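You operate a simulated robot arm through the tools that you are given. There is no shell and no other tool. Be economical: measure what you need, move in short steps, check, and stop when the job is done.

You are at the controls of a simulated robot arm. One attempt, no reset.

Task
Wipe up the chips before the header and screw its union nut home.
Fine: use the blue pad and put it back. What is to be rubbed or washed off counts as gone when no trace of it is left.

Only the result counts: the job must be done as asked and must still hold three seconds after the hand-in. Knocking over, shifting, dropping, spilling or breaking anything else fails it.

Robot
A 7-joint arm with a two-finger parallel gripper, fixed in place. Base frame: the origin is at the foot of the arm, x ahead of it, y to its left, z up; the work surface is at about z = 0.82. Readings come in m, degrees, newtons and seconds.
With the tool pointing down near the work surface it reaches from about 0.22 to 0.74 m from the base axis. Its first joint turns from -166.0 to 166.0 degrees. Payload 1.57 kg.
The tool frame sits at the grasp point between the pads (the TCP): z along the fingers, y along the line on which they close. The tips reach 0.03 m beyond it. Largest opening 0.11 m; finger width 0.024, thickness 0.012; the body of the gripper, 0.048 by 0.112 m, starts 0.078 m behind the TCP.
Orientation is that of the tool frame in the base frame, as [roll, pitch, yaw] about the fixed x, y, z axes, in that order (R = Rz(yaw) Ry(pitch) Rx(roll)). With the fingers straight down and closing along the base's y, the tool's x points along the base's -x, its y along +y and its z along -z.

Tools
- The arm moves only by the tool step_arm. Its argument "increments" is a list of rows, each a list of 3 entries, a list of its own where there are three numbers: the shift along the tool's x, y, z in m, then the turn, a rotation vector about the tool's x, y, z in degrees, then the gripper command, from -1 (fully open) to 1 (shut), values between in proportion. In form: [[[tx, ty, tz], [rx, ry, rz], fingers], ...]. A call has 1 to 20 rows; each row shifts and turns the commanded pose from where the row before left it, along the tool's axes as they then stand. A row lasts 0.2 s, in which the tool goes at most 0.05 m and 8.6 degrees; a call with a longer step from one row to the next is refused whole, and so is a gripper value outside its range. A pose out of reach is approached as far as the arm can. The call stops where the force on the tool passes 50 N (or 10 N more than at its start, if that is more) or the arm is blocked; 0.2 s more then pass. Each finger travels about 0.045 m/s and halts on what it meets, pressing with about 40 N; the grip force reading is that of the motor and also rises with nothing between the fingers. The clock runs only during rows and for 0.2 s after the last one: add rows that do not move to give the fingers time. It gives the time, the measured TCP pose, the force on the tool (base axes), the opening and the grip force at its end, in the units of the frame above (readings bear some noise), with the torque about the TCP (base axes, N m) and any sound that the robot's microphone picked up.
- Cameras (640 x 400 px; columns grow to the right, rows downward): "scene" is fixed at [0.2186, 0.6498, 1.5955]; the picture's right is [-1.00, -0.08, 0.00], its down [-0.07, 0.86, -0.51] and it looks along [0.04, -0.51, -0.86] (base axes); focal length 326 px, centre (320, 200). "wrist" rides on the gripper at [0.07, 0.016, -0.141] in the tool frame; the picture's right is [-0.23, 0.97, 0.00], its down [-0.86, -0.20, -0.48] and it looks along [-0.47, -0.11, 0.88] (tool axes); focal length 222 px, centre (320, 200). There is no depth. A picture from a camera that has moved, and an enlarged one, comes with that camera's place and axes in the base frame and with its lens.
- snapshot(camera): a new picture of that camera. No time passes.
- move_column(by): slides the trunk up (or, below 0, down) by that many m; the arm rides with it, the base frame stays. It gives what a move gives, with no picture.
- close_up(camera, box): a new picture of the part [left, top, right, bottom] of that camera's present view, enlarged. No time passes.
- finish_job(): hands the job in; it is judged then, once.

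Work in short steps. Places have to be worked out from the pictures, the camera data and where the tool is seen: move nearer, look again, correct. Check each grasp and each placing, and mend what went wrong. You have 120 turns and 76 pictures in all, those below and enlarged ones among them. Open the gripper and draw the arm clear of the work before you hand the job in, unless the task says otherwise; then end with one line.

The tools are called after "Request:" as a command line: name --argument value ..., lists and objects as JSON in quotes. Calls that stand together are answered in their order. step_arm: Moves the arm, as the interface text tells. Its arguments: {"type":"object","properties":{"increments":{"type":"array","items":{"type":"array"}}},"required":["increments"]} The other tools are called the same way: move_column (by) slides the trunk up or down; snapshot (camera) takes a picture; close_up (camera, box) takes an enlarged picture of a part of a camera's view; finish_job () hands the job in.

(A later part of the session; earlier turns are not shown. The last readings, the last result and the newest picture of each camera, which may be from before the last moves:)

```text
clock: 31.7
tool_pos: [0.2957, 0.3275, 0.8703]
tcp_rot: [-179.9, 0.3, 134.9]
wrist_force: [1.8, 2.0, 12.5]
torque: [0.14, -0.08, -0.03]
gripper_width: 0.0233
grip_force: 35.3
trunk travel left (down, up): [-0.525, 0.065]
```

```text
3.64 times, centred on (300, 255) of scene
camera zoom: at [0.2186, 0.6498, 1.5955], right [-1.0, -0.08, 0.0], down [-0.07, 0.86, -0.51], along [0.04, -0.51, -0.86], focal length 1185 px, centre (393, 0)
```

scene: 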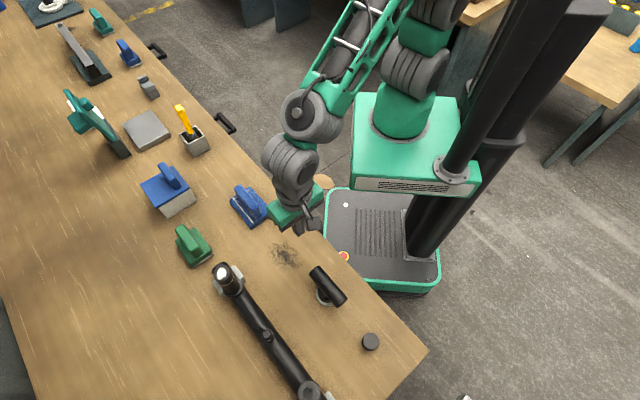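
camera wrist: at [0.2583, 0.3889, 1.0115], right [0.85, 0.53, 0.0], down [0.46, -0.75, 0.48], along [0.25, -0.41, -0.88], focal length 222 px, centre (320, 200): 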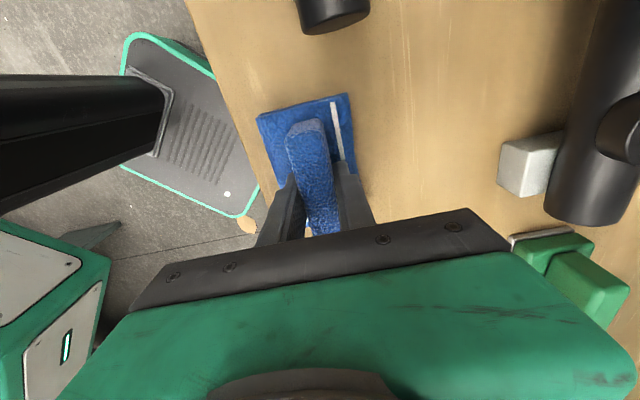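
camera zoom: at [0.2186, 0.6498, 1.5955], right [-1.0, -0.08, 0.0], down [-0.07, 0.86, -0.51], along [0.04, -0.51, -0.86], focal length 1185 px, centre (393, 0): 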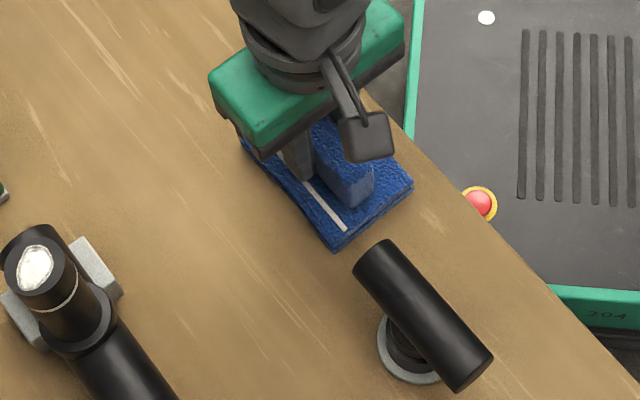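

The chips look gone. One more pass shifted to either side will catch any remaining traces at the edges.

Request:
step_arm --increments '[[[0.01, 0, 0], [0, 0, 0], 1], [[0, 0.015, 0], [0, 0, 0], 1], [[0, 0.02, 0], [0, 0, 0], 1], [[0, 0.02, 0], [0, 0, 0], 1], [[0, 0.02, 0], [0, 0, 0], 1], [[0, 0.01, 0], [0, 0, 0], 1], [[-0.012, 0, 0], [0, 0, 0], 1], [[-0.012, 0, 0], [0, 0, 0], 1], [[0, -0.015, 0], [0, 0, 0], 1], [[0, -0.02, 0], [0, 0, 0], 1], [[0, -0.02, 0], [0, 0, 0], 1], [[0, -0.015, 0], [0, 0, 0], 1], [[0, -0.012, 0], [0, 0, 0], 1], [[0, 0, 0], [0, 0, 0], 1]]'

Request:
step_arm --increments '[[[0, 0, -0.005], [0, 0, 0], 1], [[0, 0, -0.01], [0, 0, 0], 1], [[0, 0, -0.015], [0, 0, 0], 1], [[-0.01, 0.005, 0], [0, 0, 0], 1], [[-0.02, 0.005, 0], [0, 0, 0], 1], [[-0.025, 0.005, 0], [0, 0, 0], 1], [[-0.025, 0.005, 0], [0, 0, 0], 1], [[-0.025, 0.005, 0], [0, 0, 0], 1], [[-0.025, 0.005, 0], [0, 0, 0], 1], [[-0.02, 0.0, 0], [0, 0, 0], 1], [[-0.005, 0, 0], [0, 0, 0], 1], [[0, 0, 0], [0, 0, 0], 1]]'

Request:
close_up --camera "scene" --box '[230, 200, 370, 310]'

```text
clock: 34.7
tool_pos: [0.3098, 0.3203, 0.8699]
tcp_rot: [180.0, 0.3, 134.8]
wrist_force: [5.6, 4.3, 19.2]
torque: [0.19, -0.2, -0.02]
gripper_width: 0.0233
grip_force: 35.8
trunk travel left (down, up): [-0.525, 0.065]
```

```text
clock: 37.3
tool_pos: [0.4401, 0.2319, 0.8994]
tcp_rot: [-179.9, 0.2, 134.8]
wrist_force: [0.1, -0.2, -1.8]
torque: [-0.02, -0.03, 0.02]
gripper_width: 0.0235
grip_force: 36.1
trunk travel left (down, up): [-0.525, 0.065]
```

```text
3.64 times, centred on (300, 255) of scene
camera zoom: at [0.2186, 0.6498, 1.5955], right [-1.0, -0.08, 0.0], down [-0.07, 0.86, -0.51], along [0.04, -0.51, -0.86], focal length 1185 px, centre (393, 0)
```

zoom: 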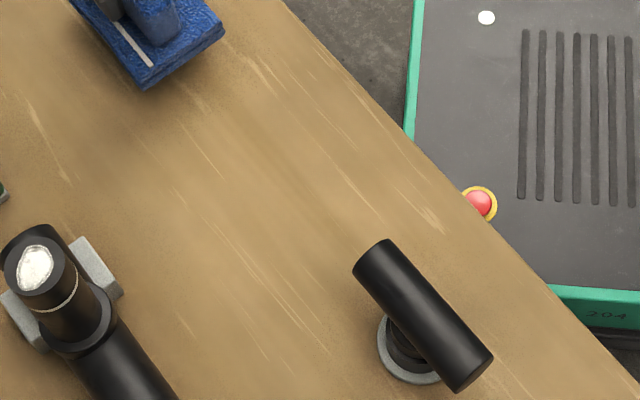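

All clean. I'll shift a few millimetres to the home position, lower and release.

Request:
step_arm --increments '[[[-0.004, 0.004, 0], [0, 0, 0], 1], [[0, 0, 0.015], [0, 0, 0], 1], [[0, 0, 0.01], [0, 0, 0], 1], [[0, 0, 0.0035], [0, 0, 0], 1], [[0, 0, 0], [0, 0, 0], 1]]'

Request:
close_up --camera "scene" --box '[200, 150, 300, 250]'

```text
clock: 38.5
tool_pos: [0.444, 0.2325, 0.8711]
tcp_rot: [-179.9, 0.2, 134.9]
wrist_force: [-0.1, -0.6, -0.6]
torque: [-0.03, 0.0, 0.01]
gripper_width: 0.0237
grip_force: 35.9
trunk travel left (down, up): [-0.525, 0.065]
```

```text
4.00 times, centred on (250, 200) of scene
camera zoom: at [0.2186, 0.6498, 1.5955], right [-1.0, -0.08, 0.0], down [-0.07, 0.86, -0.51], along [0.04, -0.51, -0.86], focal length 1303 px, centre (600, 200)
```

zoom: 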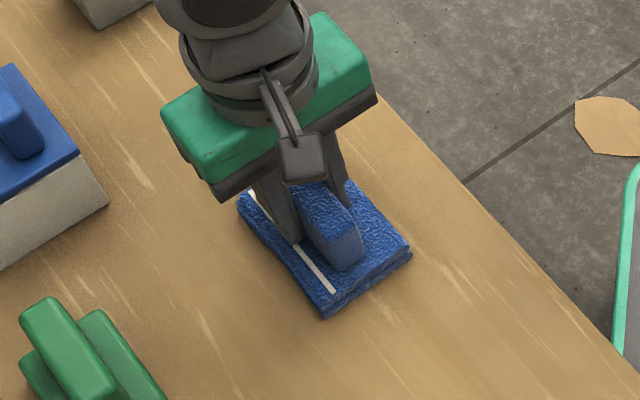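

Position matches the original picture. I'll release, rise, and head above the nut at about (0.117, 0.545).

Request:
step_arm --increments '[[[0, 0, 0], [0, 0, 0], 0.5], [[0, 0, 0], [0, 0, 0], 0], [[0, 0, 0], [0, 0, 0], -0.5], [[0, 0, 0], [0, 0, 0], -1], [[0, 0, 0], [0, 0, 0], -1], [[0, 0, -0.04], [0, 0, 0], -1], [[0, 0, -0.04], [0, 0, 0], -1], [[0, 0, -0.04], [0, 0, 0], -1], [[0, 0, -0.04], [0, 0, 0], -1], [[0, 0, 0], [0, 0, 0], -1]]'

Request:
close_up --camera "scene" --box '[200, 150, 300, 250]'

```text
clock: 40.7
tool_pos: [0.4458, 0.2317, 1.0311]
tcp_rot: [-179.8, 0.1, 134.9]
wrist_force: [-0.2, 0.1, 0.0]
torque: [-0.02, 0.0, 0.03]
gripper_width: 0.1101
grip_force: 0.1
trunk travel left (down, up): [-0.525, 0.065]
```

```text
4.00 times, centred on (250, 200) of scene
camera zoom: at [0.2186, 0.6498, 1.5955], right [-1.0, -0.08, 0.0], down [-0.07, 0.86, -0.51], along [0.04, -0.51, -0.86], focal length 1303 px, centre (600, 200)
```

zoom: 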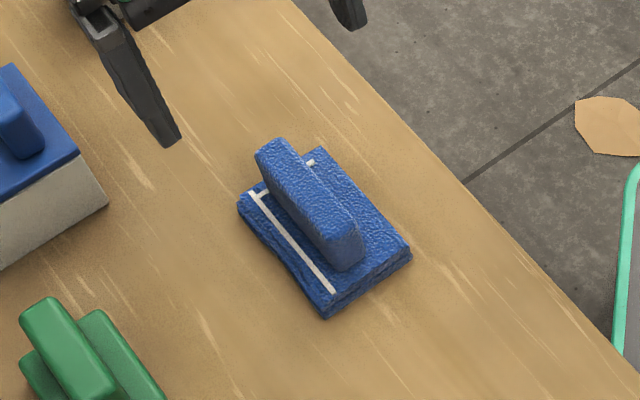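

The pad is back within a few millimetres. Now across to above the nut.

Request:
step_arm --increments '[[[0.045, -0.001, 0], [0, 0, 0], -1], [[0.045, -0.001, 0], [0, 0, 0], -1], [[0.045, -0.001, 0], [0, 0, 0], -1], [[0.045, -0.001, 0], [0, 0, 0], -1], [[0.045, -0.001, 0], [0, 0, 0], -1], [[0.045, -0.001, 0], [0, 0, 0], -1], [[0.045, -0.001, 0], [0, 0, 0], -1], [[0.045, -0.001, 0], [0, 0, 0], -1], [[0.045, -0.001, 0], [0, 0, 0], -1], [[0.047, -0.001, 0], [0, 0, 0], -1], [[0, 0, 0], [0, 0, 0], -1]]'

Request:
step_arm --increments '[[[0, 0, 0.01], [0, 0, -8], -1], [[0, 0, 0.01], [0, 0, -8], -1], [[0, 0, 0.01], [0, 0, -8], -1], [[0, 0, 0.01], [0, 0, -8], -1], [[0, 0, 0.01], [0, 0, -8], -1], [[0, 0, 0.01], [0, 0, -5], -1], [[0, 0, 0], [0, 0, 0], -1]]'

Request:
snapshot --camera "wrist"

```text
clock: 43.1
tool_pos: [0.1184, 0.5462, 1.0308]
tcp_rot: [-179.9, 0.2, 134.9]
wrist_force: [0.7, 1.4, -0.1]
torque: [-0.02, -0.02, 0.04]
gripper_width: 0.1098
grip_force: 0.0
trunk travel left (down, up): [-0.525, 0.065]
```

```text
clock: 44.7
tool_pos: [0.1188, 0.5458, 0.9702]
tcp_rot: [-179.7, 0.0, 179.9]
wrist_force: [0.5, -0.5, -0.4]
torque: [-0.01, -0.01, 0.01]
gripper_width: 0.1098
grip_force: 0.1
trunk travel left (down, up): [-0.525, 0.065]
```

```text
30 pictures are left
camera wrist: at [0.049, 0.5619, 1.1116], right [0.23, 0.97, 0.0], down [0.85, -0.2, 0.48], along [0.47, -0.11, -0.88], focal length 222 px, centre (320, 200)
```

wrist: 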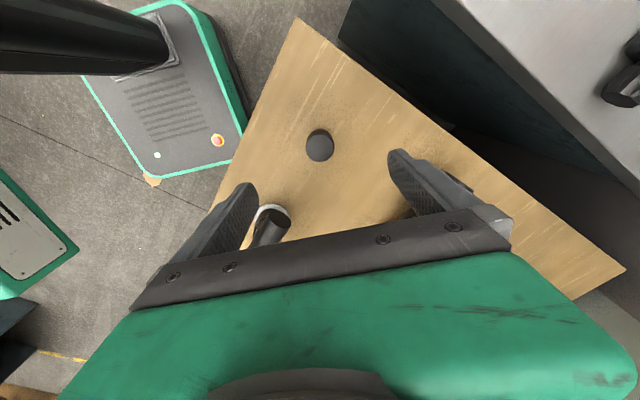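

Nut centre confirmed at (0.116, 0.546). I'll test how far the wrist can turn counter-clockwise, to have the longest clockwise screwing stroke available.

Request:
step_arm --increments '[[[0, 0, 0], [0, 0, -8], -1], [[0, 0, 0], [0, 0, -8], -1], [[0, 0, 0], [0, 0, -8], -1], [[0, 0, 0], [0, 0, -8], -1], [[0, 0, 0], [0, 0, -8], -1], [[0, 0, 0], [0, 0, -8], -1], [[0, 0, 0], [0, 0, -8], -1], [[0, 0, 0], [0, 0, -8], -1], [[0, 0, 0], [0, 0, -8], -1], [[0, 0, 0], [0, 0, -8], -1], [[0, 0, 0], [0, 0, -8], -1], [[0, 0, 0], [0, 0, -2], -1], [[0, 0, 0], [0, 0, 0], -1]]'

```text
clock: 47.5
tool_pos: [0.1188, 0.5459, 0.9697]
tcp_rot: [-180.0, -0.2, -90.1]
wrist_force: [-0.8, 0.4, -0.5]
torque: [-0.01, 0.03, 0.01]
gripper_width: 0.1098
grip_force: 0.1
trunk travel left (down, up): [-0.525, 0.065]
```

Request:
step_arm --increments '[[[0, 0, 0], [0, 0, -8], -1], [[0, 0, 0], [0, 0, -8], -1], [[0, 0, 0], [0, 0, -8], -1], [[0, 0, 0], [0, 0, -8], -1], [[0, 0, 0], [0, 0, -8], -1], [[0, 0, 0], [0, 0, -8], -1], [[0, 0, 0], [0, 0, -8], -1], [[0, 0, 0], [0, 0, -8], -1], [[0, 0, 0], [0, 0, -8], -1], [[0, 0, 0], [0, 0, -8], -1], [[0, 0, 0], [0, 0, -8], -1], [[0, 0, 0], [0, 0, -2], -1], [[0, 0, 0], [0, 0, 0], -1]]'

```text
clock: 50.3
tool_pos: [0.1191, 0.5465, 0.9699]
tcp_rot: [179.7, -0.1, 0.0]
wrist_force: [-0.5, -0.6, -0.1]
torque: [-0.01, -0.01, -0.01]
gripper_width: 0.1101
grip_force: 0.1
trunk travel left (down, up): [-0.525, 0.065]
```

Rotation up to yaw 360 works. I'll use yaw 330, descend so the tips are just above the table, and close on the nut.

Request:
step_arm --increments '[[[-0.003, 0, 0.02], [0, 0, 8], -1], [[0, 0, 0.02], [0, 0, 8], -1], [[0, 0, 0.02], [0, 0, 8], -1], [[0, 0, 0.02], [0, 0, 6], -1], [[0, 0, 0.02], [0, 0, 0], -1], [[0, 0, 0.012], [0, 0, 0], -1], [[0, 0, 0], [0, 0, 0], -1]]'

Request:
close_up --camera "scene" --box '[320, 290, 420, 390]'

Request:
snapshot --camera "wrist"

```text
clock: 51.9
tool_pos: [0.1155, 0.5458, 0.8561]
tcp_rot: [179.8, -0.1, -30.2]
wrist_force: [-0.5, -0.6, 0.0]
torque: [-0.01, 0.0, -0.01]
gripper_width: 0.1098
grip_force: 0.0
trunk travel left (down, up): [-0.525, 0.065]
```

```text
4.00 times, centred on (370, 340) of scene
camera zoom: at [0.2186, 0.6498, 1.5955], right [-1.0, -0.08, 0.0], down [-0.07, 0.86, -0.51], along [0.04, -0.51, -0.86], focal length 1303 px, centre (120, -360)
```

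zoom: 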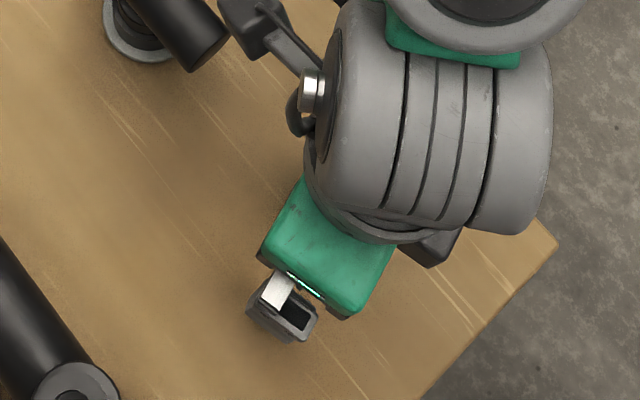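

```text
28 pictures are left
camera wrist: at [0.168, 0.4963, 0.9991], right [-0.69, -0.73, 0.0], down [-0.64, 0.6, 0.48], along [-0.35, 0.32, -0.88], focal length 222 px, centre (320, 200)
```

wrist: 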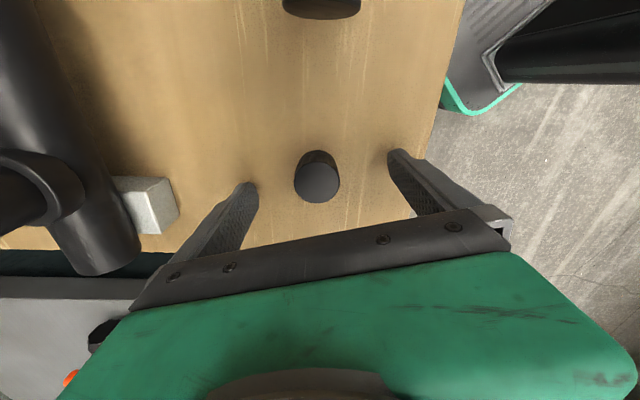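

The nut is centred between the fingers. Closing.

Request:
step_arm --increments '[[[0, 0, 0], [0, 0, 0], 0], [[0, 0, 0], [0, 0, 0], 0.2], [[0, 0, 0], [0, 0, 0], 1], [[0, 0, 0], [0, 0, 0], 1], [[0, 0, 0], [0, 0, 0], 1], [[0, 0, 0], [0, 0, 0], 1], [[0, 0, 0], [0, 0, 0], 1], [[0, 0, 0], [0, 0, 0], 1], [[0, 0, 0], [0, 0, 0], 1]]'

Request:
step_arm --increments '[[[0, 0, -0.003], [0, 0, 0], 1], [[0, 0, -0.005], [0, 0, 0], 1], [[0, 0, -0.01], [0, 0, 0], 1], [[0, 0, -0.02], [0, 0, 0], 1], [[0, 0, -0.03], [0, 0, 0], 1], [[0, 0, -0.03], [0, 0, 0], 1], [[0, 0, -0.03], [0, 0, 0], 1], [[0, 0, 0], [0, 0, 0], 1]]'

Request:
close_up --camera "wrist" --box '[240, 100, 400, 240]'

```text
clock: 53.9
tool_pos: [0.1156, 0.5448, 0.8575]
tcp_rot: [179.8, -0.1, -30.1]
wrist_force: [-0.1, 1.2, 2.3]
torque: [-0.01, -0.01, 0.0]
gripper_width: 0.032
grip_force: 39.9
trunk travel left (down, up): [-0.525, 0.065]
```

```text
clock: 55.7
tool_pos: [0.1159, 0.5457, 0.9856]
tcp_rot: [179.8, -0.1, -30.0]
wrist_force: [-0.2, 0.1, 0.0]
torque: [0.01, 0.01, -0.02]
gripper_width: 0.0322
grip_force: 40.1
trunk travel left (down, up): [-0.525, 0.065]
```

```text
2.86 times, centred on (320, 170) of wrist
camera zoom: at [0.1684, 0.4964, 1.128], right [-0.69, -0.73, 0.0], down [-0.64, 0.6, 0.48], along [-0.35, 0.32, -0.88], focal length 635 px, centre (320, 286)
```

zoom: 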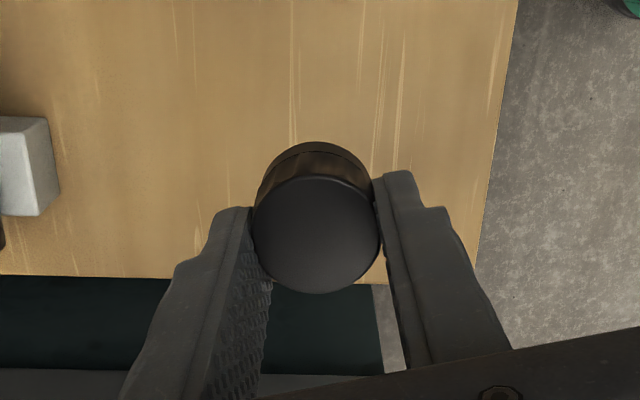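

The nut is held at width 0.032, its underside about 7 mm beyond the tips. I'll raise and carry it to just beside the nub to measure the nub from close range.

Request:
step_arm --increments '[[[0, 0, -0.02], [0, 0, 0], 1], [[0.0249, -0.0245, 0], [0, 0, 0], 1], [[0.0249, -0.0245, 0], [0, 0, 0], 1], [[0.0249, -0.0245, 0], [0, 0, 0], 1], [[0.0249, -0.0245, 0], [0, 0, 0], 1], [[0.0249, -0.0245, 0], [0, 0, 0], 1], [[0, 0, 0], [0, 0, 0], 1], [[0, 0, 0], [0, 0, 0], 1]]'

Request:
close_up --camera "wrist" --box '[240, 80, 400, 220]'

Request:
close_up --camera "scene" --box '[240, 300, 310, 370]'

```text
clock: 57.5
tool_pos: [0.2841, 0.5897, 1.0056]
tcp_rot: [179.8, -0.2, -30.1]
wrist_force: [-0.2, -0.8, 0.9]
torque: [-0.01, 0.01, 0.02]
gripper_width: 0.0321
grip_force: 40.2
trunk travel left (down, up): [-0.525, 0.065]
```

```text
2.86 times, centred on (320, 150) of wrist
camera zoom: at [0.3365, 0.5403, 1.1479], right [-0.69, -0.73, 0.0], down [-0.64, 0.6, 0.48], along [-0.35, 0.32, -0.88], focal length 635 px, centre (320, 343)
```

zoom: 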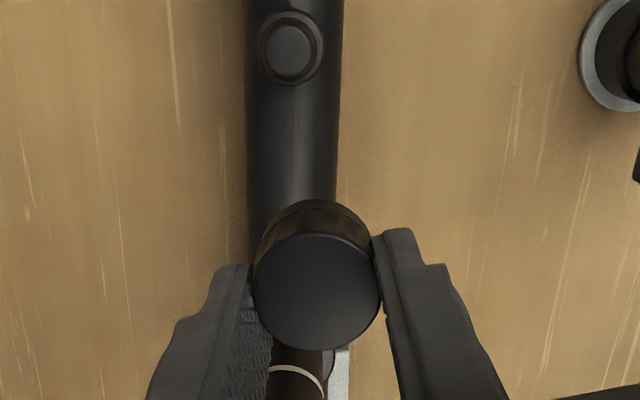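

```text
5.71 times, centred on (275, 335) of scene
camera zoom: at [0.2186, 0.6498, 1.5955], right [-1.0, -0.08, 0.0], down [-0.07, 0.86, -0.51], along [0.04, -0.51, -0.86], focal length 1862 px, centre (577, -571)
```

zoom: 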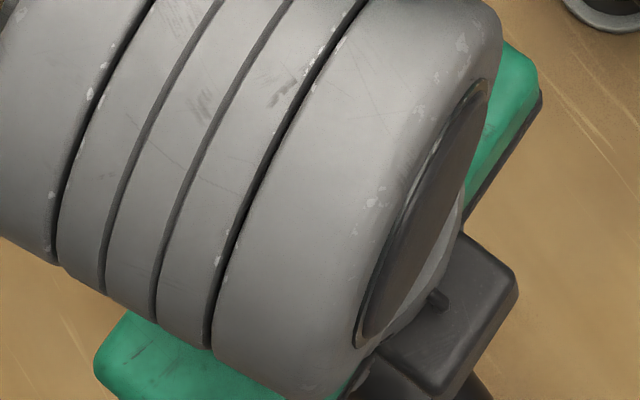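

Close measurement puts the nub at about (0.332, 0.5585) with its top near z≈0.905. I'll move the nut over it and descend to just above.

Request:
step_arm --increments '[[[0.028, 0.0015, 0], [0, 0, 0], 1], [[0.0271, 0.0015, 0], [0, 0, 0], 1], [[0, 0, 0.02], [0, 0, 0], 1], [[0, 0, 0.02], [0, 0, 0], 1], [[0, 0, 0.012], [0, 0, 0], 1], [[0, 0, 0], [0, 0, 0], 1]]'

Request:
close_up --camera "wrist" --box '[260, 100, 380, 220]'

Request:
close_up --camera "scene" --box '[240, 300, 310, 370]'

```text
clock: 58.9
tool_pos: [0.331, 0.5594, 0.9523]
tcp_rot: [179.8, -0.1, -30.1]
wrist_force: [0.3, -0.4, 1.0]
torque: [-0.01, 0.01, 0.0]
gripper_width: 0.0322
grip_force: 39.7
trunk travel left (down, up): [-0.525, 0.065]
```

```text
3.33 times, centred on (320, 160) of wrist
camera zoom: at [0.383, 0.5096, 1.0954], right [-0.69, -0.73, 0.0], down [-0.64, 0.6, 0.48], along [-0.35, 0.32, -0.88], focal length 740 px, centre (320, 333)
```

zoom: 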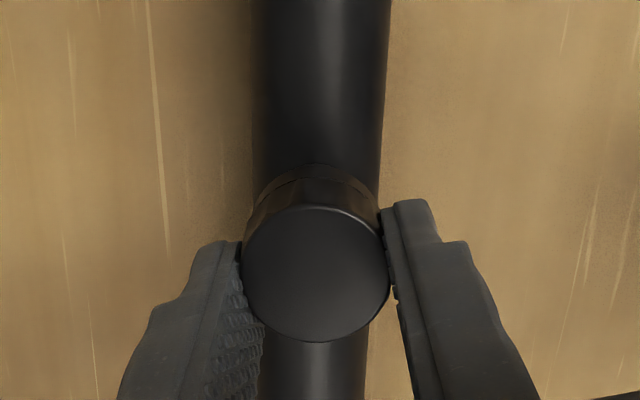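

```text
5.71 times, centred on (275, 335) of scene
camera zoom: at [0.2186, 0.6498, 1.5955], right [-1.0, -0.08, 0.0], down [-0.07, 0.86, -0.51], along [0.04, -0.51, -0.86], focal length 1862 px, centre (577, -571)
```

zoom: 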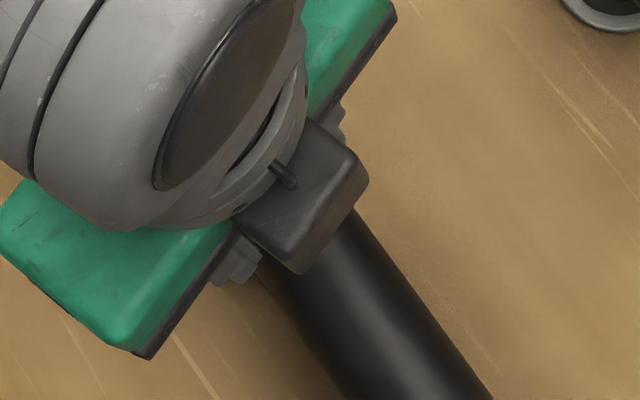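

Aligned over the pipe axis. I'll descend in small steps to find contact.

Request:
step_arm --increments '[[[0, 0, 0.003], [0, 0, 0], 1], [[0, 0, 0.003], [0, 0, 0], 1], [[0, 0, 0.002], [0, 0, 0], 1], [[0, 0, 0], [0, 0, 0], 1]]'

```text
clock: 59.9
tool_pos: [0.3301, 0.5602, 0.9473]
tcp_rot: [-179.8, -0.1, -30.0]
wrist_force: [-6.5, 1.9, 16.0]
torque: [0.18, 0.35, 0.02]
gripper_width: 0.0321
grip_force: 39.7
trunk travel left (down, up): [-0.525, 0.065]
```

Contact with torque indicating the nub is offset toward (−x, +y). I'll back off, shift about 2 mm that way, and press again.

Request:
step_arm --increments '[[[0, 0, -0.004], [0, 0, 0], 1], [[-0.0015, -0.0004, 0], [0, 0, 0], 1], [[0, 0, 0.002], [0, 0, 0], 1], [[0, 0, 0.002], [0, 0, 0], 1], [[0, 0, 0.001], [0, 0, 0], 1], [[0, 0, 0], [0, 0, 0], 1]]'

```text
clock: 61.3
tool_pos: [0.3286, 0.5592, 0.9471]
tcp_rot: [-180.0, -0.1, -30.1]
wrist_force: [-4.5, 7.5, 13.7]
torque: [0.11, 0.06, 0.01]
gripper_width: 0.0321
grip_force: 39.7
trunk travel left (down, up): [-0.525, 0.065]
```

The updated geometry says we're within about 1 mm now. I'll turn clockwise under light pressure and watch whether the thread takes.

Request:
step_arm --increments '[[[0, 0, 0], [0, 0, 8], 1], [[0, 0, 0], [0, 0, 8], 1], [[0, 0, 0], [0, 0, 8], 1], [[0, 0, 0], [0, 0, 8], 1], [[0, 0, 0], [0, 0, 8], 1], [[0, 0, 0], [0, 0, 0], 1]]'

```text
clock: 62.7
tool_pos: [0.3309, 0.5621, 0.9451]
tcp_rot: [-179.8, -0.1, -70.3]
wrist_force: [6.4, 22.8, 15.7]
torque: [0.4, -0.17, 0.04]
gripper_width: 0.0318
grip_force: 40.3
trunk travel left (down, up): [-0.525, 0.065]
```

It dropped 2 mm and is now captured laterally; the side force comes from turning about a point off the nut's centre. I'll correct sideways and turn about the nut's own axis.

Request:
step_arm --increments '[[[-0.0017, -0.0012, 0], [0, 0, 0], 1], [[0, 0, 0], [0, 0, 0], 1]]'

```text
clock: 63.3
tool_pos: [0.3314, 0.563, 0.9462]
tcp_rot: [180.0, -0.2, -70.2]
wrist_force: [5.4, 12.4, 21.4]
torque: [0.29, -0.21, 0.01]
gripper_width: 0.0323
grip_force: 40.1
trunk travel left (down, up): [-0.525, 0.065]
```

Request:
step_arm --increments '[[[-0.0017, -0.0017, 0], [0, 0, 0], 1], [[0, 0, 0], [0, 0, 0], 1]]'

```text
clock: 63.9
tool_pos: [0.3311, 0.5627, 0.9449]
tcp_rot: [179.9, -0.3, -70.2]
wrist_force: [-0.1, -2.3, 20.7]
torque: [-0.07, -0.01, -0.03]
gripper_width: 0.0322
grip_force: 40.6
trunk travel left (down, up): [-0.525, 0.065]
```

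Lateral force is nil and the nut sits captured on the spigot. Now turn clockwise about the nut axis.

Request:
step_arm --increments '[[[0, -0.0005, 0], [0, 0, 8], 1], [[0, -0.0005, 0], [0, 0, 8], 1], [[0, -0.0005, 0], [0, 0, 8], 1], [[0, -0.0005, 0], [0, 0, 8], 1], [[0, -0.0005, 0], [0, 0, 8], 1], [[0, -0.0005, 0], [0, 0, 8], 1], [[0, 0, 0], [0, 0, 0], 1]]'

```text
clock: 65.5
tool_pos: [0.3348, 0.5622, 0.9452]
tcp_rot: [-179.9, -0.3, -118.3]
wrist_force: [-2.6, -14.6, 10.7]
torque: [-0.37, 0.1, 0.03]
gripper_width: 0.0321
grip_force: 39.6
trunk travel left (down, up): [-0.525, 0.065]
```

Vertical force eased while a −y side force appeared; I'll relax the side force again and continue.

Request:
step_arm --increments '[[[0.0027, -0.0009, 0], [0, 0, 0], 1], [[0, 0, 0], [0, 0, 0], 1]]'

```text
clock: 66.1
tool_pos: [0.3348, 0.5633, 0.9459]
tcp_rot: [-179.9, 0.0, -118.1]
wrist_force: [2.4, 0.5, 5.4]
torque: [-0.14, -0.02, 0.01]
gripper_width: 0.0318
grip_force: 40.0
trunk travel left (down, up): [-0.525, 0.065]
```

Equilibria give the nut axis at (0.3336, 0.5588), 4.5 mm off the TCP. Continue turning with that compensation and gentle feed.

Request:
step_arm --increments '[[[0, -0.0006, 0.001], [0, 0, 8], 1], [[0, -0.0006, 0.0005], [0, 0, 8], 1], [[0, -0.0006, 0.0003], [0, 0, 8], 1], [[0, -0.0006, 0.0003], [0, 0, 8], 1], [[0, -0.0006, 0.0003], [0, 0, 8], 1], [[0, -0.0006, 0.0003], [0, 0, 8], 1], [[0, -0.0006, 0.0003], [0, 0, 8], 1], [[0, -0.0006, 0.0003], [0, 0, 8], 1], [[0, 0, 0], [0, 0, 0], 1]]'

```text
clock: 68.1
tool_pos: [0.3372, 0.5592, 0.9432]
tcp_rot: [-180.0, 0.2, 177.8]
wrist_force: [0.5, 10.4, 23.9]
torque: [0.25, 0.17, -0.09]
gripper_width: 0.0321
grip_force: 39.8
trunk travel left (down, up): [-0.525, 0.065]
```

Descending slightly, with some turning resistance. I'll relax the side force and continue.

Request:
step_arm --increments '[[[0, 0.002, 0], [0, 0, 0], 1], [[0, -0.0006, 0], [0, 0, 8], 1], [[0, -0.0006, 0], [0, 0, 8], 1], [[0, -0.0006, 0], [0, 0, 8], 1], [[0, -0.0006, 0], [0, 0, 8], 1], [[0, -0.0006, 0], [0, 0, 8], 1], [[0, -0.0006, 0], [0, 0, 8], 1], [[0, 0, 0], [0, 0, 0], 1]]'

```text
clock: 69.9
tool_pos: [0.3337, 0.5561, 0.9427]
tcp_rot: [179.9, 0.1, 129.8]
wrist_force: [-0.3, 4.5, 27.1]
torque: [0.18, 0.11, -0.06]
gripper_width: 0.0322
grip_force: 39.2
trunk travel left (down, up): [-0.525, 0.065]
```

Request:
step_arm --increments '[[[0, -0.0006, 0], [0, 0, 8], 1], [[0, -0.0006, 0], [0, 0, 8], 1], [[0, -0.0006, 0], [0, 0, 8], 1], [[0, -0.0006, 0], [0, 0, 8], 1], [[0, -0.0006, 0], [0, 0, 8], 1], [[0, -0.0006, 0], [0, 0, 8], 1], [[0, -0.0006, 0], [0, 0, 8], 1], [[0, -0.0006, 0], [0, 0, 8], 1], [[0, 0, 0], [0, 0, 0], 1]]'

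Request:
snapshot --camera "wrist"

```text
clock: 71.8
tool_pos: [0.3322, 0.5569, 0.9404]
tcp_rot: [179.7, 1.4, 70.8]
wrist_force: [-13.4, -19.9, 18.9]
torque: [-1.15, 0.79, 0.04]
gripper_width: 0.0326
grip_force: 39.9
out of reach, approached as far as the arm can: row 8
trunk travel left (down, up): [-0.525, 0.065]
stopped in row 9: the force on the tool passed its limit at 51 N (the readings are from after the stop); the commanded pose is now the measured one
```

```text
22 pictures are left
camera wrist: at [0.3701, 0.6204, 1.0817], right [0.85, -0.53, 0.01], down [-0.47, -0.73, 0.5], along [-0.26, -0.43, -0.87], focal length 222 px, centre (320, 200)
```

wrist: 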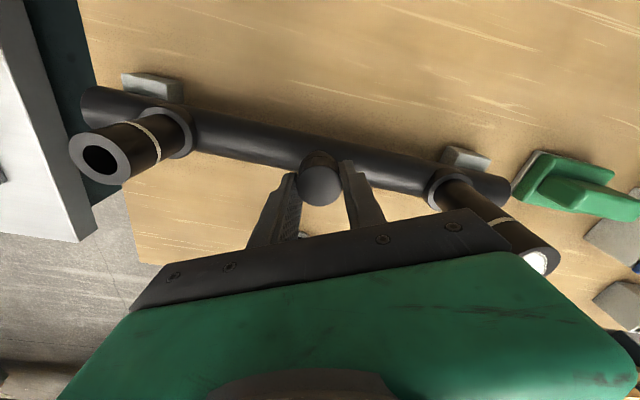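

The wrist reached its turning limit near yaw 70. I'll release the nut, lift clear and check that it sits level on the spigot.

Request:
step_arm --increments '[[[0, 0, 0], [0, 0, 0], 0.2], [[0, 0, 0], [0, 0, 0], -0.2], [[0, 0, 0], [0, 0, 0], -0.2], [[0, 0, 0], [0, 0, 0], -0.2], [[0, 0, -0.02], [0, 0, 0], -0.2], [[0, 0, -0.025], [0, 0, 0], -0.2], [[0, 0, -0.025], [0, -1.4, 0], -0.2], [[0, 0, 0], [0, 0, 0], -0.2]]'

Request:
close_up --camera "wrist" --box '[260, 90, 400, 210]'

Request:
close_up --camera "scene" --box '[240, 300, 300, 360]'

```text
clock: 73.6
tool_pos: [0.3339, 0.5642, 1.0076]
tcp_rot: [179.6, 2.8, 70.7]
wrist_force: [-0.2, -0.1, -0.6]
torque: [-0.01, 0.0, -0.02]
gripper_width: 0.0658
grip_force: 0.0
trunk travel left (down, up): [-0.525, 0.065]
```

```text
3.33 times, centred on (330, 150) of wrist
camera zoom: at [0.3743, 0.6299, 1.1461], right [0.85, -0.53, 0.02], down [-0.46, -0.72, 0.52], along [-0.26, -0.45, -0.85], focal length 740 px, centre (287, 367)
```

zoom: 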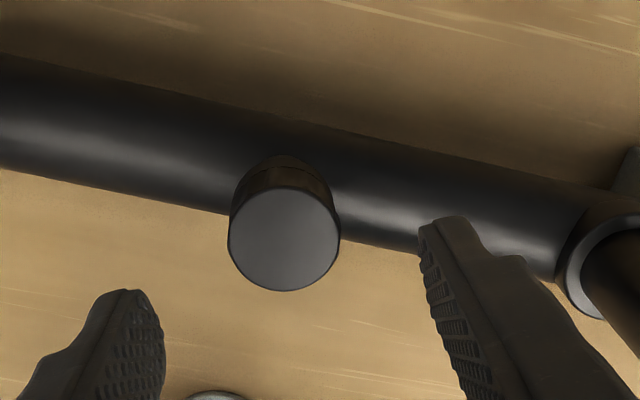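

```text
6.67 times, centred on (270, 330) of scene
camera zoom: at [0.2186, 0.6498, 1.5955], right [-1.0, -0.08, 0.0], down [-0.07, 0.86, -0.51], along [0.04, -0.51, -0.86], focal length 2172 px, centre (653, -667)
```

zoom: 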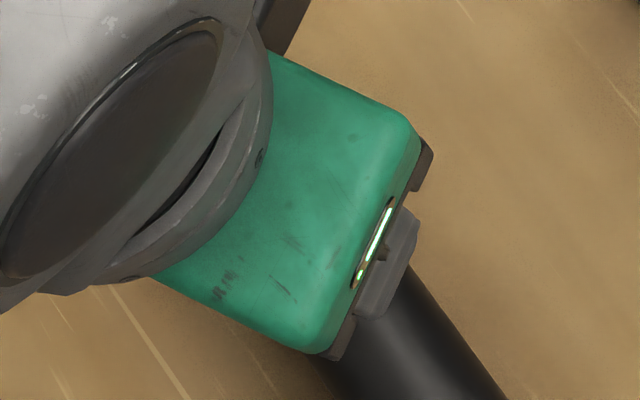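

The nut sits upright on the spigot. I'll level the tool and wind the wrist back counter-clockwise to about yaw 330.

Request:
step_arm --increments '[[[0, 0, 0], [0, 2.8, 0], -0.2], [[0, 0, 0], [0, 0, -8], -0.2], [[0, 0, 0], [0, 0, -8], -0.2], [[0, 0, 0], [0, 0, -8], -0.2], [[0, 0, 0], [0, 0, -8], -0.2], [[0, 0, 0], [0, 0, -8], -0.2], [[0, 0, 0], [0, 0, -8], -0.2], [[0, 0, 0], [0, 0, -8], -0.2], [[0, 0, 0], [0, 0, -8], -0.2], [[0, 0, 0], [0, 0, -8], -0.2], [[0, 0, 0], [0, 0, -8], -0.2], [[0, 0, 0], [0, 0, -8], -0.2], [[0, 0, 0], [0, 0, -8], -0.2], [[0, 0, 0], [0, 0, -8], -0.2], [[0, 0, 0], [0, 0, -8], -0.2], [[0, 0, 0], [0, 0, -8], -0.2], [[0, 0, 0], [0, 0, -8], -0.2], [[0, 0, 0], [0, 0, -8], -0.2]]'

Request:
step_arm --increments '[[[0, 0, 0], [0, 0, -8], -0.2], [[0, 0, 0], [0, 0, -8], -0.2], [[0, 0, 0], [0, 0, -8], -0.2], [[0, 0, 0], [0, 0, -8], -0.2], [[0, 0, 0], [0, 0, -8], -0.2], [[0, 0, 0], [0, 0, -8], -0.2], [[0, 0, 0], [0, 0, -8], -0.2], [[0, 0, 0], [0, 0, -8], -0.2], [[0, 0, 0], [0, 0, -8], -0.2], [[0, 0, 0], [0, 0, -8], -0.2], [[0, 0, 0], [0, 0, -8], -0.2], [[0, 0, 0], [0, 0, -8], -0.2], [[0, 0, 0], [0, 0, -8], -0.2], [[0, 0, 0], [0, 0, -8], -0.2], [[0, 0, 0], [0, 0, -8], -0.2], [[0, 0, 0], [0, 0, -4], -0.2], [[0, 0, 0], [0, 0, 0], -0.2]]'

Request:
close_up --camera "wrist" --box '[260, 90, 400, 210]'

```text
clock: 77.4
tool_pos: [0.335, 0.5623, 1.0077]
tcp_rot: [-179.6, 0.3, -153.0]
wrist_force: [0.2, -1.3, 0.1]
torque: [0.04, 0.0, -0.02]
gripper_width: 0.0664
grip_force: 0.0
trunk travel left (down, up): [-0.525, 0.065]
```

```text
clock: 81.0
tool_pos: [0.3337, 0.5616, 1.0087]
tcp_rot: [-179.9, -0.5, -29.1]
wrist_force: [0.3, 0.2, 0.0]
torque: [-0.03, -0.01, -0.02]
gripper_width: 0.0662
grip_force: 0.1
trunk travel left (down, up): [-0.525, 0.065]
```

```text
3.33 times, centred on (330, 150) of wrist
camera zoom: at [0.3869, 0.5137, 1.1501], right [-0.67, -0.74, 0.0], down [-0.65, 0.59, 0.47], along [-0.35, 0.32, -0.88], focal length 740 px, centre (287, 367)
```

zoom: 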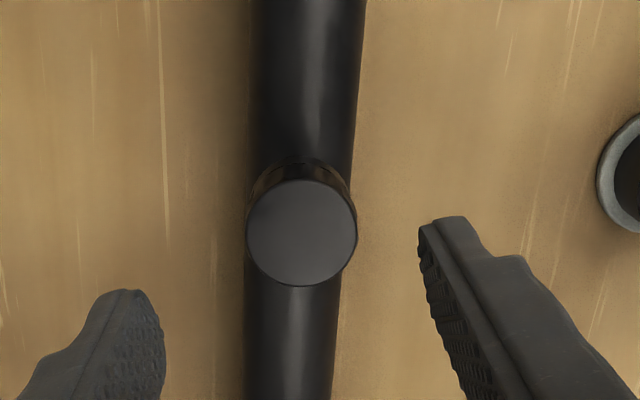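

The nut is about 4 mm off-centre in the closing direction. I'll centre on it, descend and regrip.

Request:
step_arm --increments '[[[-0.0015, 0.004, 0.02], [0, 0, 0], -0.2], [[0, 0, 0.025], [0, 0, 0], -0.2], [[0, 0, 0.0185], [0, 0, 0], -0.2], [[0, 0, 0], [0, 0, 0], -0.2], [[0, 0, 0], [0, 0, 0], 0.3], [[0, 0, 0], [0, 0, 0], 1], [[0, 0, 0], [0, 0, 0], 1], [[0, 0, 0], [0, 0, 0], 1], [[0, 0, 0], [0, 0, 0], 1], [[0, 0, 0], [0, 0, 0], 1]]'

```text
clock: 83.2
tool_pos: [0.3321, 0.5581, 0.9445]
tcp_rot: [-180.0, -0.4, -29.1]
wrist_force: [-2.5, -4.5, -0.6]
torque: [-0.1, 0.06, 0.01]
gripper_width: 0.0327
grip_force: 39.4
trunk travel left (down, up): [-0.525, 0.065]
```

Request:
step_arm --increments '[[[0, 0.001, 0], [0, 0, 8], 1], [[0, 0, 0], [0, 0, 8], 1], [[0, 0, 0], [0, 0, 8], 1], [[0, 0, 0], [0, 0, 8], 1], [[0, 0, 0], [0, 0, 8], 1], [[0, 0, 0], [0, 0, 8], 1], [[0, 0, 0], [0, 0, 8], 1], [[0, 0, 0], [0, 0, 8], 1], [[0, 0, 0], [0, 0, 0], 1]]'

```text
clock: 85.2
tool_pos: [0.3315, 0.5584, 0.9445]
tcp_rot: [-179.6, 0.0, -93.3]
wrist_force: [5.6, 2.8, 0.8]
torque: [0.0, -0.09, 0.61]
gripper_width: 0.0325
grip_force: 40.0
trunk travel left (down, up): [-0.525, 0.065]
```

Turning resistance has risen to 0.6 N·m — it may be nearing its seat. I'll turn a little more and watch the torque and sound.

Request:
step_arm --increments '[[[0, 0, 0], [0, 0, 4], 1], [[0, 0, 0], [0, 0, 4], 1], [[0, 0, 0], [0, 0, 4], 1], [[0, 0, 0], [0, 0, 0], 1]]'

Request:
close_up --camera "wrist" --box '[260, 90, 400, 210]'

```text
clock: 86.2
tool_pos: [0.3316, 0.5589, 0.9436]
tcp_rot: [-179.6, 0.0, -105.2]
wrist_force: [8.2, 2.1, 0.3]
torque: [-0.02, 0.01, 0.74]
gripper_width: 0.0321
grip_force: 40.4
trunk travel left (down, up): [-0.525, 0.065]
```

```text
3.33 times, centred on (330, 150) of wrist
camera zoom: at [0.2975, 0.4956, 1.0856], right [-0.88, 0.47, -0.01], down [0.41, 0.77, 0.48], along [0.23, 0.42, -0.88], focal length 740 px, centre (287, 367)
```

zoom: 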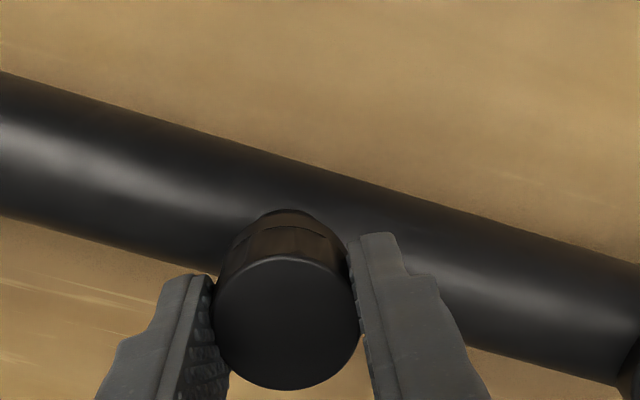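

Request:
step_arm --increments '[[[0, 0, 0.0003], [0, 0, 8], 1], [[0, 0, 0.0003], [0, 0, 8], 1], [[0, 0, 0.0003], [0, 0, 8], 1], [[0, 0, 0.0003], [0, 0, 8], 1], [[0, 0, 0.0003], [0, 0, 8], 1], [[0, 0, 0], [0, 0, 0], 1]]'

```text
clock: 87.6
tool_pos: [0.3306, 0.5584, 0.9437]
tcp_rot: [-179.7, 0.3, -145.3]
wrist_force: [5.7, -3.1, 5.5]
torque: [-0.04, -0.02, 0.5]
gripper_width: 0.0323
grip_force: 40.2
trunk travel left (down, up): [-0.525, 0.065]
```

Torque is at the grip's slip level while the height stays put, which fits a seated nut. I'll release, back away, and inspect the joint from the scene camera.

Request:
step_arm --increments '[[[0, 0, 0], [0, 0, 0], 0.2], [[0, 0, 0], [0, 0, 0], -0.2], [[0, 0, 0], [0, 0, 0], -0.2], [[0, 0, 0], [0, 0, 0], -0.2], [[0, 0, -0.03], [0, 0, 0], -0.2], [[0, 0, -0.04], [0, 0, 0], -0.2], [[0.04, 0, 0], [0, 0, 0], -0.2], [[0.045, 0, 0], [0, 0, 0], -0.2], [[0.045, 0, 0], [0, 0, 0], -0.2], [[0, 0, 0], [0, 0, 0], -0.2]]'

Request:
close_up --camera "scene" --box '[250, 310, 290, 350]'

Request:
snapshot --camera "wrist"

```text
clock: 89.8
tool_pos: [0.2228, 0.4835, 1.011]
tcp_rot: [-179.7, 0.2, -145.3]
wrist_force: [0.1, -0.3, 0.1]
torque: [0.01, 0.0, 0.03]
gripper_width: 0.066
grip_force: 0.0
trunk travel left (down, up): [-0.525, 0.065]
```

```text
10.00 times, centred on (270, 330) of scene
camera zoom: at [0.2186, 0.6498, 1.5955], right [-1.0, -0.08, 0.0], down [-0.07, 0.86, -0.51], along [0.04, -0.51, -0.86], focal length 3258 px, centre (820, -1100)
```

zoom: 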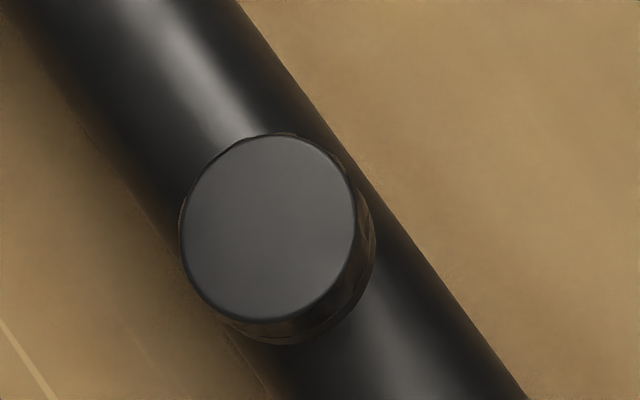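

```text
16 pictures are left
camera wrist: at [0.156, 0.4574, 1.1543], right [-0.37, 0.93, 0.0], down [0.81, 0.33, 0.48], along [0.45, 0.17, -0.88], focal length 222 px, centre (320, 200)
```

wrist: 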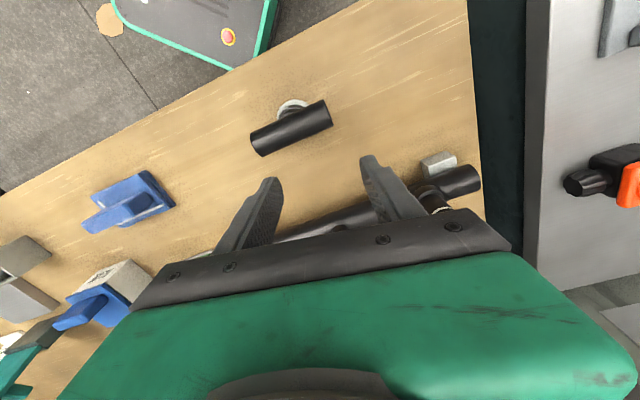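

The nut looks straight but I need a side view of any gap. I'll tilt the wrist camera toward it.

Request:
step_arm --increments '[[[0, 0, 0], [0, -8, 0], -1], [[0, 0, 0], [0, -8, 0], -1], [[0, 0, 0], [0, -8, 0], -1], [[0, 0, 0], [0, -8, 0], -1], [[0, 0, 0], [0, 0, 0], -1]]'

Request:
snapshot --camera "wrist"

```text
clock: 91.0
tool_pos: [0.2239, 0.4845, 1.0126]
tcp_rot: [-179.6, 32.3, -144.9]
wrist_force: [0.0, 0.1, 0.1]
torque: [0.05, -0.01, 0.0]
gripper_width: 0.11
grip_force: 0.1
trunk travel left (down, up): [-0.525, 0.065]
```

```text
15 pictures are left
camera wrist: at [0.1042, 0.4207, 1.095], right [-0.4, 0.91, 0.12], down [0.49, 0.11, 0.86], along [0.77, 0.4, -0.49], focal length 222 px, centre (320, 200)
```

wrist: 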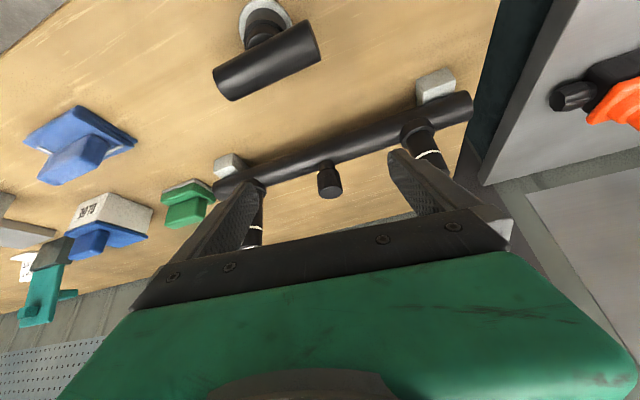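

Request:
close_up --camera "wrist" --box '[308, 150, 352, 206]'

```text
7.14 times, centred on (330, 178) of wrist
camera zoom: at [0.1042, 0.4207, 1.095], right [-0.4, 0.91, 0.12], down [0.49, 0.11, 0.86], along [0.77, 0.4, -0.49], focal length 1587 px, centre (249, 357)
```

zoom: 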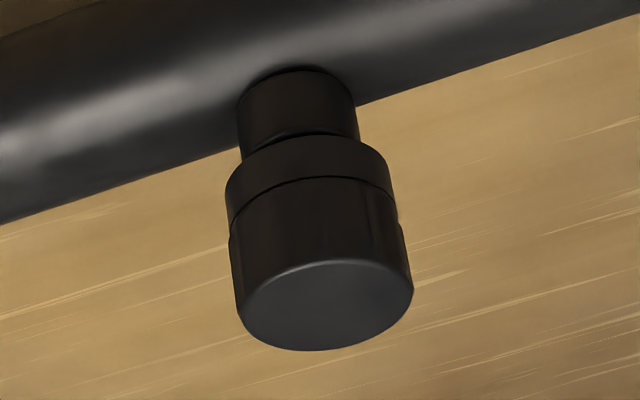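

The nut sits straight; the camera is too high to see a residual gap under its collar. I'll tilt further and lower the camera for a flatter view.

Request:
step_arm --increments '[[[0, 0, 0], [0, -8, 0], -1], [[0, 0, 0], [0, -8, 0], -1], [[0.012, 0, 0.009], [0, -4, 0], -1], [[0.012, 0, 0.009], [0, 0, 0], -1], [[0.012, 0, 0.009], [0, 0, 0], -1], [[0, 0, 0], [0, 0, 0], -1]]'

Request:
close_up --camera "wrist" --box '[290, 150, 370, 230]'

```text
clock: 92.4
tool_pos: [0.2227, 0.4831, 0.9678]
tcp_rot: [-179.5, 52.4, -144.7]
wrist_force: [0.2, -0.5, 0.0]
torque: [0.02, 0.01, -0.02]
gripper_width: 0.1103
grip_force: 0.1
trunk travel left (down, up): [-0.525, 0.065]
```

```text
5.00 times, centred on (330, 190) of wrist
camera zoom: at [0.0869, 0.4084, 0.9992], right [-0.44, 0.88, 0.17], down [0.23, -0.08, 0.97], along [0.87, 0.47, -0.17], focal length 1111 px, centre (270, 250)
```

zoom: 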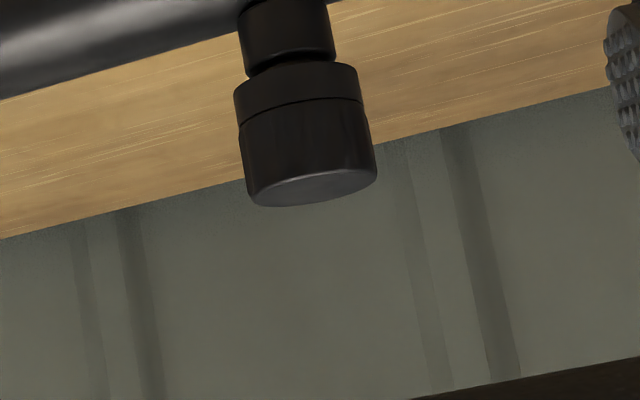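

Request:
close_up --camera "wrist" --box '[330, 148, 370, 196]'

```text
8.33 times, centred on (350, 172) of wrist
camera zoom: at [0.0869, 0.4084, 0.9992], right [-0.44, 0.88, 0.17], down [0.23, -0.08, 0.97], along [0.87, 0.47, -0.17], focal length 1851 px, centre (70, 433)
```

zoom: 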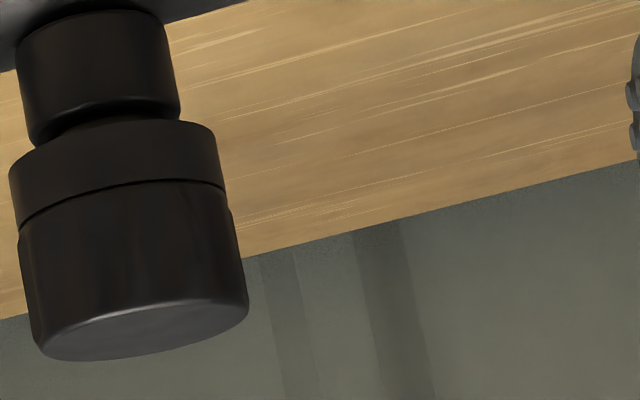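

The flatter view shows a gap of roughly 3–4 mm between the boss and the nut's collar, so it's not home yet. I'll untilt, wind the wrist counter-clockwise to yaw 330, and regrip for another stroke.

Request:
step_arm --increments '[[[-0.012, 0, -0.009], [0, 4.4, 0], -0.2], [[-0.012, 0, -0.009], [0, 8, 0], -0.2], [[-0.012, 0, -0.009], [0, 8, 0], -0.2], [[0, 0, 0], [0, 8, 0], -0.2], [[0, 0, 0], [0, 8, 0], -0.2], [[0, 0, 0], [0, 8, 0], -0.2], [[0, 0, 0], [0, 8, 0], -0.2], [[0, 0, 0], [0, 0, -8], -0.2], [[0, 0, 0], [0, 0, -8], -0.2], [[0, 0, 0], [0, 0, -8], -0.2], [[0, 0, 0], [0, 0, -8], -0.2], [[0, 0, 0], [0, 0, -8], -0.2], [[0, 0, 0], [0, 0, -8], -0.2], [[0, 0, 0], [0, 0, -8], -0.2], [[0, 0, 0], [0, 0, -8], -0.2], [[0, 0, 0], [0, 0, -8], -0.2], [[0, 0, 0], [0, 0, -8], -0.2], [[0, 0, 0], [0, 0, -8], -0.2], [[0, 0, 0], [0, 0, -8], -0.2]]'

Request:
step_arm --increments '[[[0, 0, 0], [0, 0, -8], -0.2], [[0, 0, 0], [0, 0, -8], -0.2], [[0, 0, 0], [0, 0, -4], -0.2], [[0, 0, 0], [0, 0, 0], -0.2]]'

```text
clock: 96.4
tool_pos: [0.2274, 0.4855, 1.0114]
tcp_rot: [179.8, -0.3, -49.0]
wrist_force: [-0.5, -0.2, 0.7]
torque: [-0.02, 0.09, -0.01]
gripper_width: 0.0661
grip_force: 0.1
trunk travel left (down, up): [-0.525, 0.065]
```

```text
clock: 97.4
tool_pos: [0.2267, 0.4874, 1.0118]
tcp_rot: [179.7, -0.2, -29.1]
wrist_force: [-0.2, -0.1, 0.2]
torque: [0.0, -0.01, 0.01]
gripper_width: 0.066
grip_force: 0.1
trunk travel left (down, up): [-0.525, 0.065]
```

Request:
step_arm --increments '[[[0.0193, -0.0379, 0], [0, 0, 0], -0.2], [[0.0193, -0.0379, 0], [0, 0, 0], -0.2], [[0.0192, -0.038, 0], [0, 0, 0], -0.2], [[0, 0, 0.03], [0, 0, 0], -0.2], [[0, 0, 0.03], [0, 0, 0], -0.2], [[0, 0, 0.0095], [0, 0, 0], -0.2], [[0, 0, 0], [0, 0, 0], 0.3], [[0, 0, 0], [0, 0, 0], 1], [[0, 0, 0], [0, 0, 0], 1], [[0, 0, 0], [0, 0, 0], 1], [[0, 0, 0], [0, 0, 0], 1], [[0, 0, 0], [0, 0, 0], 1], [[0, 0, 0], [0, 0, 0], 1]]'

```text
clock: 100.2
tool_pos: [0.3332, 0.5565, 0.9426]
tcp_rot: [179.8, -0.2, -29.1]
wrist_force: [3.7, 5.2, 0.1]
torque: [0.19, -0.11, 0.0]
gripper_width: 0.0322
grip_force: 40.1
trunk travel left (down, up): [-0.525, 0.065]
```

Gripped. Relax the side load, then turn with slight downward feed, checking torque often.

Request:
step_arm --increments '[[[0, -0.0013, 0.001], [0, 0, 8], 1], [[0, 0, 0.0005], [0, 0, 8], 1], [[0, 0, 0.0005], [0, 0, 8], 1], [[0, 0, 0], [0, 0, 0], 1]]'

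Request:
step_arm --increments '[[[0, 0, 0], [0, 0, 8], 1], [[0, 0, 0], [0, 0, 8], 1], [[0, 0, 0], [0, 0, 8], 1], [[0, 0, 0], [0, 0, 8], 1], [[0, 0, 0], [0, 0, 8], 1], [[0, 0, 0], [0, 0, 8], 1], [[0, 0, 0], [0, 0, 0], 1]]'

```text
clock: 101.2
tool_pos: [0.333, 0.5566, 0.9402]
tcp_rot: [179.8, -0.3, -53.2]
wrist_force: [-1.4, -4.0, 9.2]
torque: [-0.11, 0.08, 0.48]
gripper_width: 0.0323
grip_force: 40.4
trunk travel left (down, up): [-0.525, 0.065]
```

```text
clock: 102.8
tool_pos: [0.3315, 0.5587, 0.94]
tcp_rot: [-179.9, -0.4, -101.3]
wrist_force: [-6.0, -0.5, -0.7]
torque: [-0.1, 0.19, 0.53]
gripper_width: 0.0322
grip_force: 40.1
trunk travel left (down, up): [-0.525, 0.065]
```

Fz fell from +9 to −1 N with steady 0.5 N·m drag: the nut is turning and moving down. Continue with feed.

Request:
step_arm --increments '[[[0, 0.001, 0.001], [0, 0, 8], 1], [[0, 0, 0.0003], [0, 0, 8], 1], [[0, 0, 0.0003], [0, 0, 8], 1], [[0, 0, 0.0003], [0, 0, 8], 1], [[0, 0, 0.0003], [0, 0, 8], 1], [[0, 0, 0.0003], [0, 0, 8], 1], [[0, 0, 0.0003], [0, 0, 8], 1], [[0, 0, 0.0003], [0, 0, 8], 1], [[0, 0, 0], [0, 0, 0], 1]]'

Request:
step_arm --increments '[[[0, 0, 0], [0, 0, 8], 1], [[0, 0, 0], [0, 0, 8], 1], [[0, 0, 0], [0, 0, 8], 1], [[0, 0, 0], [0, 0, 8], 1], [[0, 0, 0], [0, 0, 8], 1], [[0, 0, 0], [0, 0, 8], 1], [[0, 0, 0], [0, 0, 0], 1]]'

```text
clock: 104.8
tool_pos: [0.3319, 0.559, 0.9383]
tcp_rot: [-179.7, 0.2, -165.2]
wrist_force: [-2.5, 3.5, 8.5]
torque: [0.17, 0.16, 0.52]
gripper_width: 0.032
grip_force: 39.8
trunk travel left (down, up): [-0.525, 0.065]
```

```text
clock: 106.4
tool_pos: [0.3326, 0.558, 0.9358]
tcp_rot: [-179.6, 0.4, 146.8]
wrist_force: [-0.2, 2.5, 1.7]
torque: [0.27, 0.02, 0.73]
gripper_width: 0.0325
grip_force: 39.8
trunk travel left (down, up): [-0.525, 0.065]
```

Still descending (z 0.936). Continue to the end of the wrist's range.

Request:
step_arm --increments '[[[0, 0, 0.0007], [0, 0, 8], 1], [[0, 0, 0.0003], [0, 0, 8], 1], [[0, 0, 0.0003], [0, 0, 8], 1], [[0, 0, 0.0003], [0, 0, 8], 1], [[0, 0, 0.0003], [0, 0, 8], 1], [[0, 0, 0.0003], [0, 0, 8], 1], [[0, 0, 0], [0, 0, 8], 1], [[0, 0, 0], [0, 0, 0], 1]]'

```text
clock: 108.2
tool_pos: [0.3323, 0.5582, 0.9346]
tcp_rot: [179.9, 0.4, 90.8]
wrist_force: [-0.9, -0.1, 5.5]
torque: [0.02, 0.07, 0.68]
gripper_width: 0.0326
grip_force: 40.0
trunk travel left (down, up): [-0.525, 0.065]
```

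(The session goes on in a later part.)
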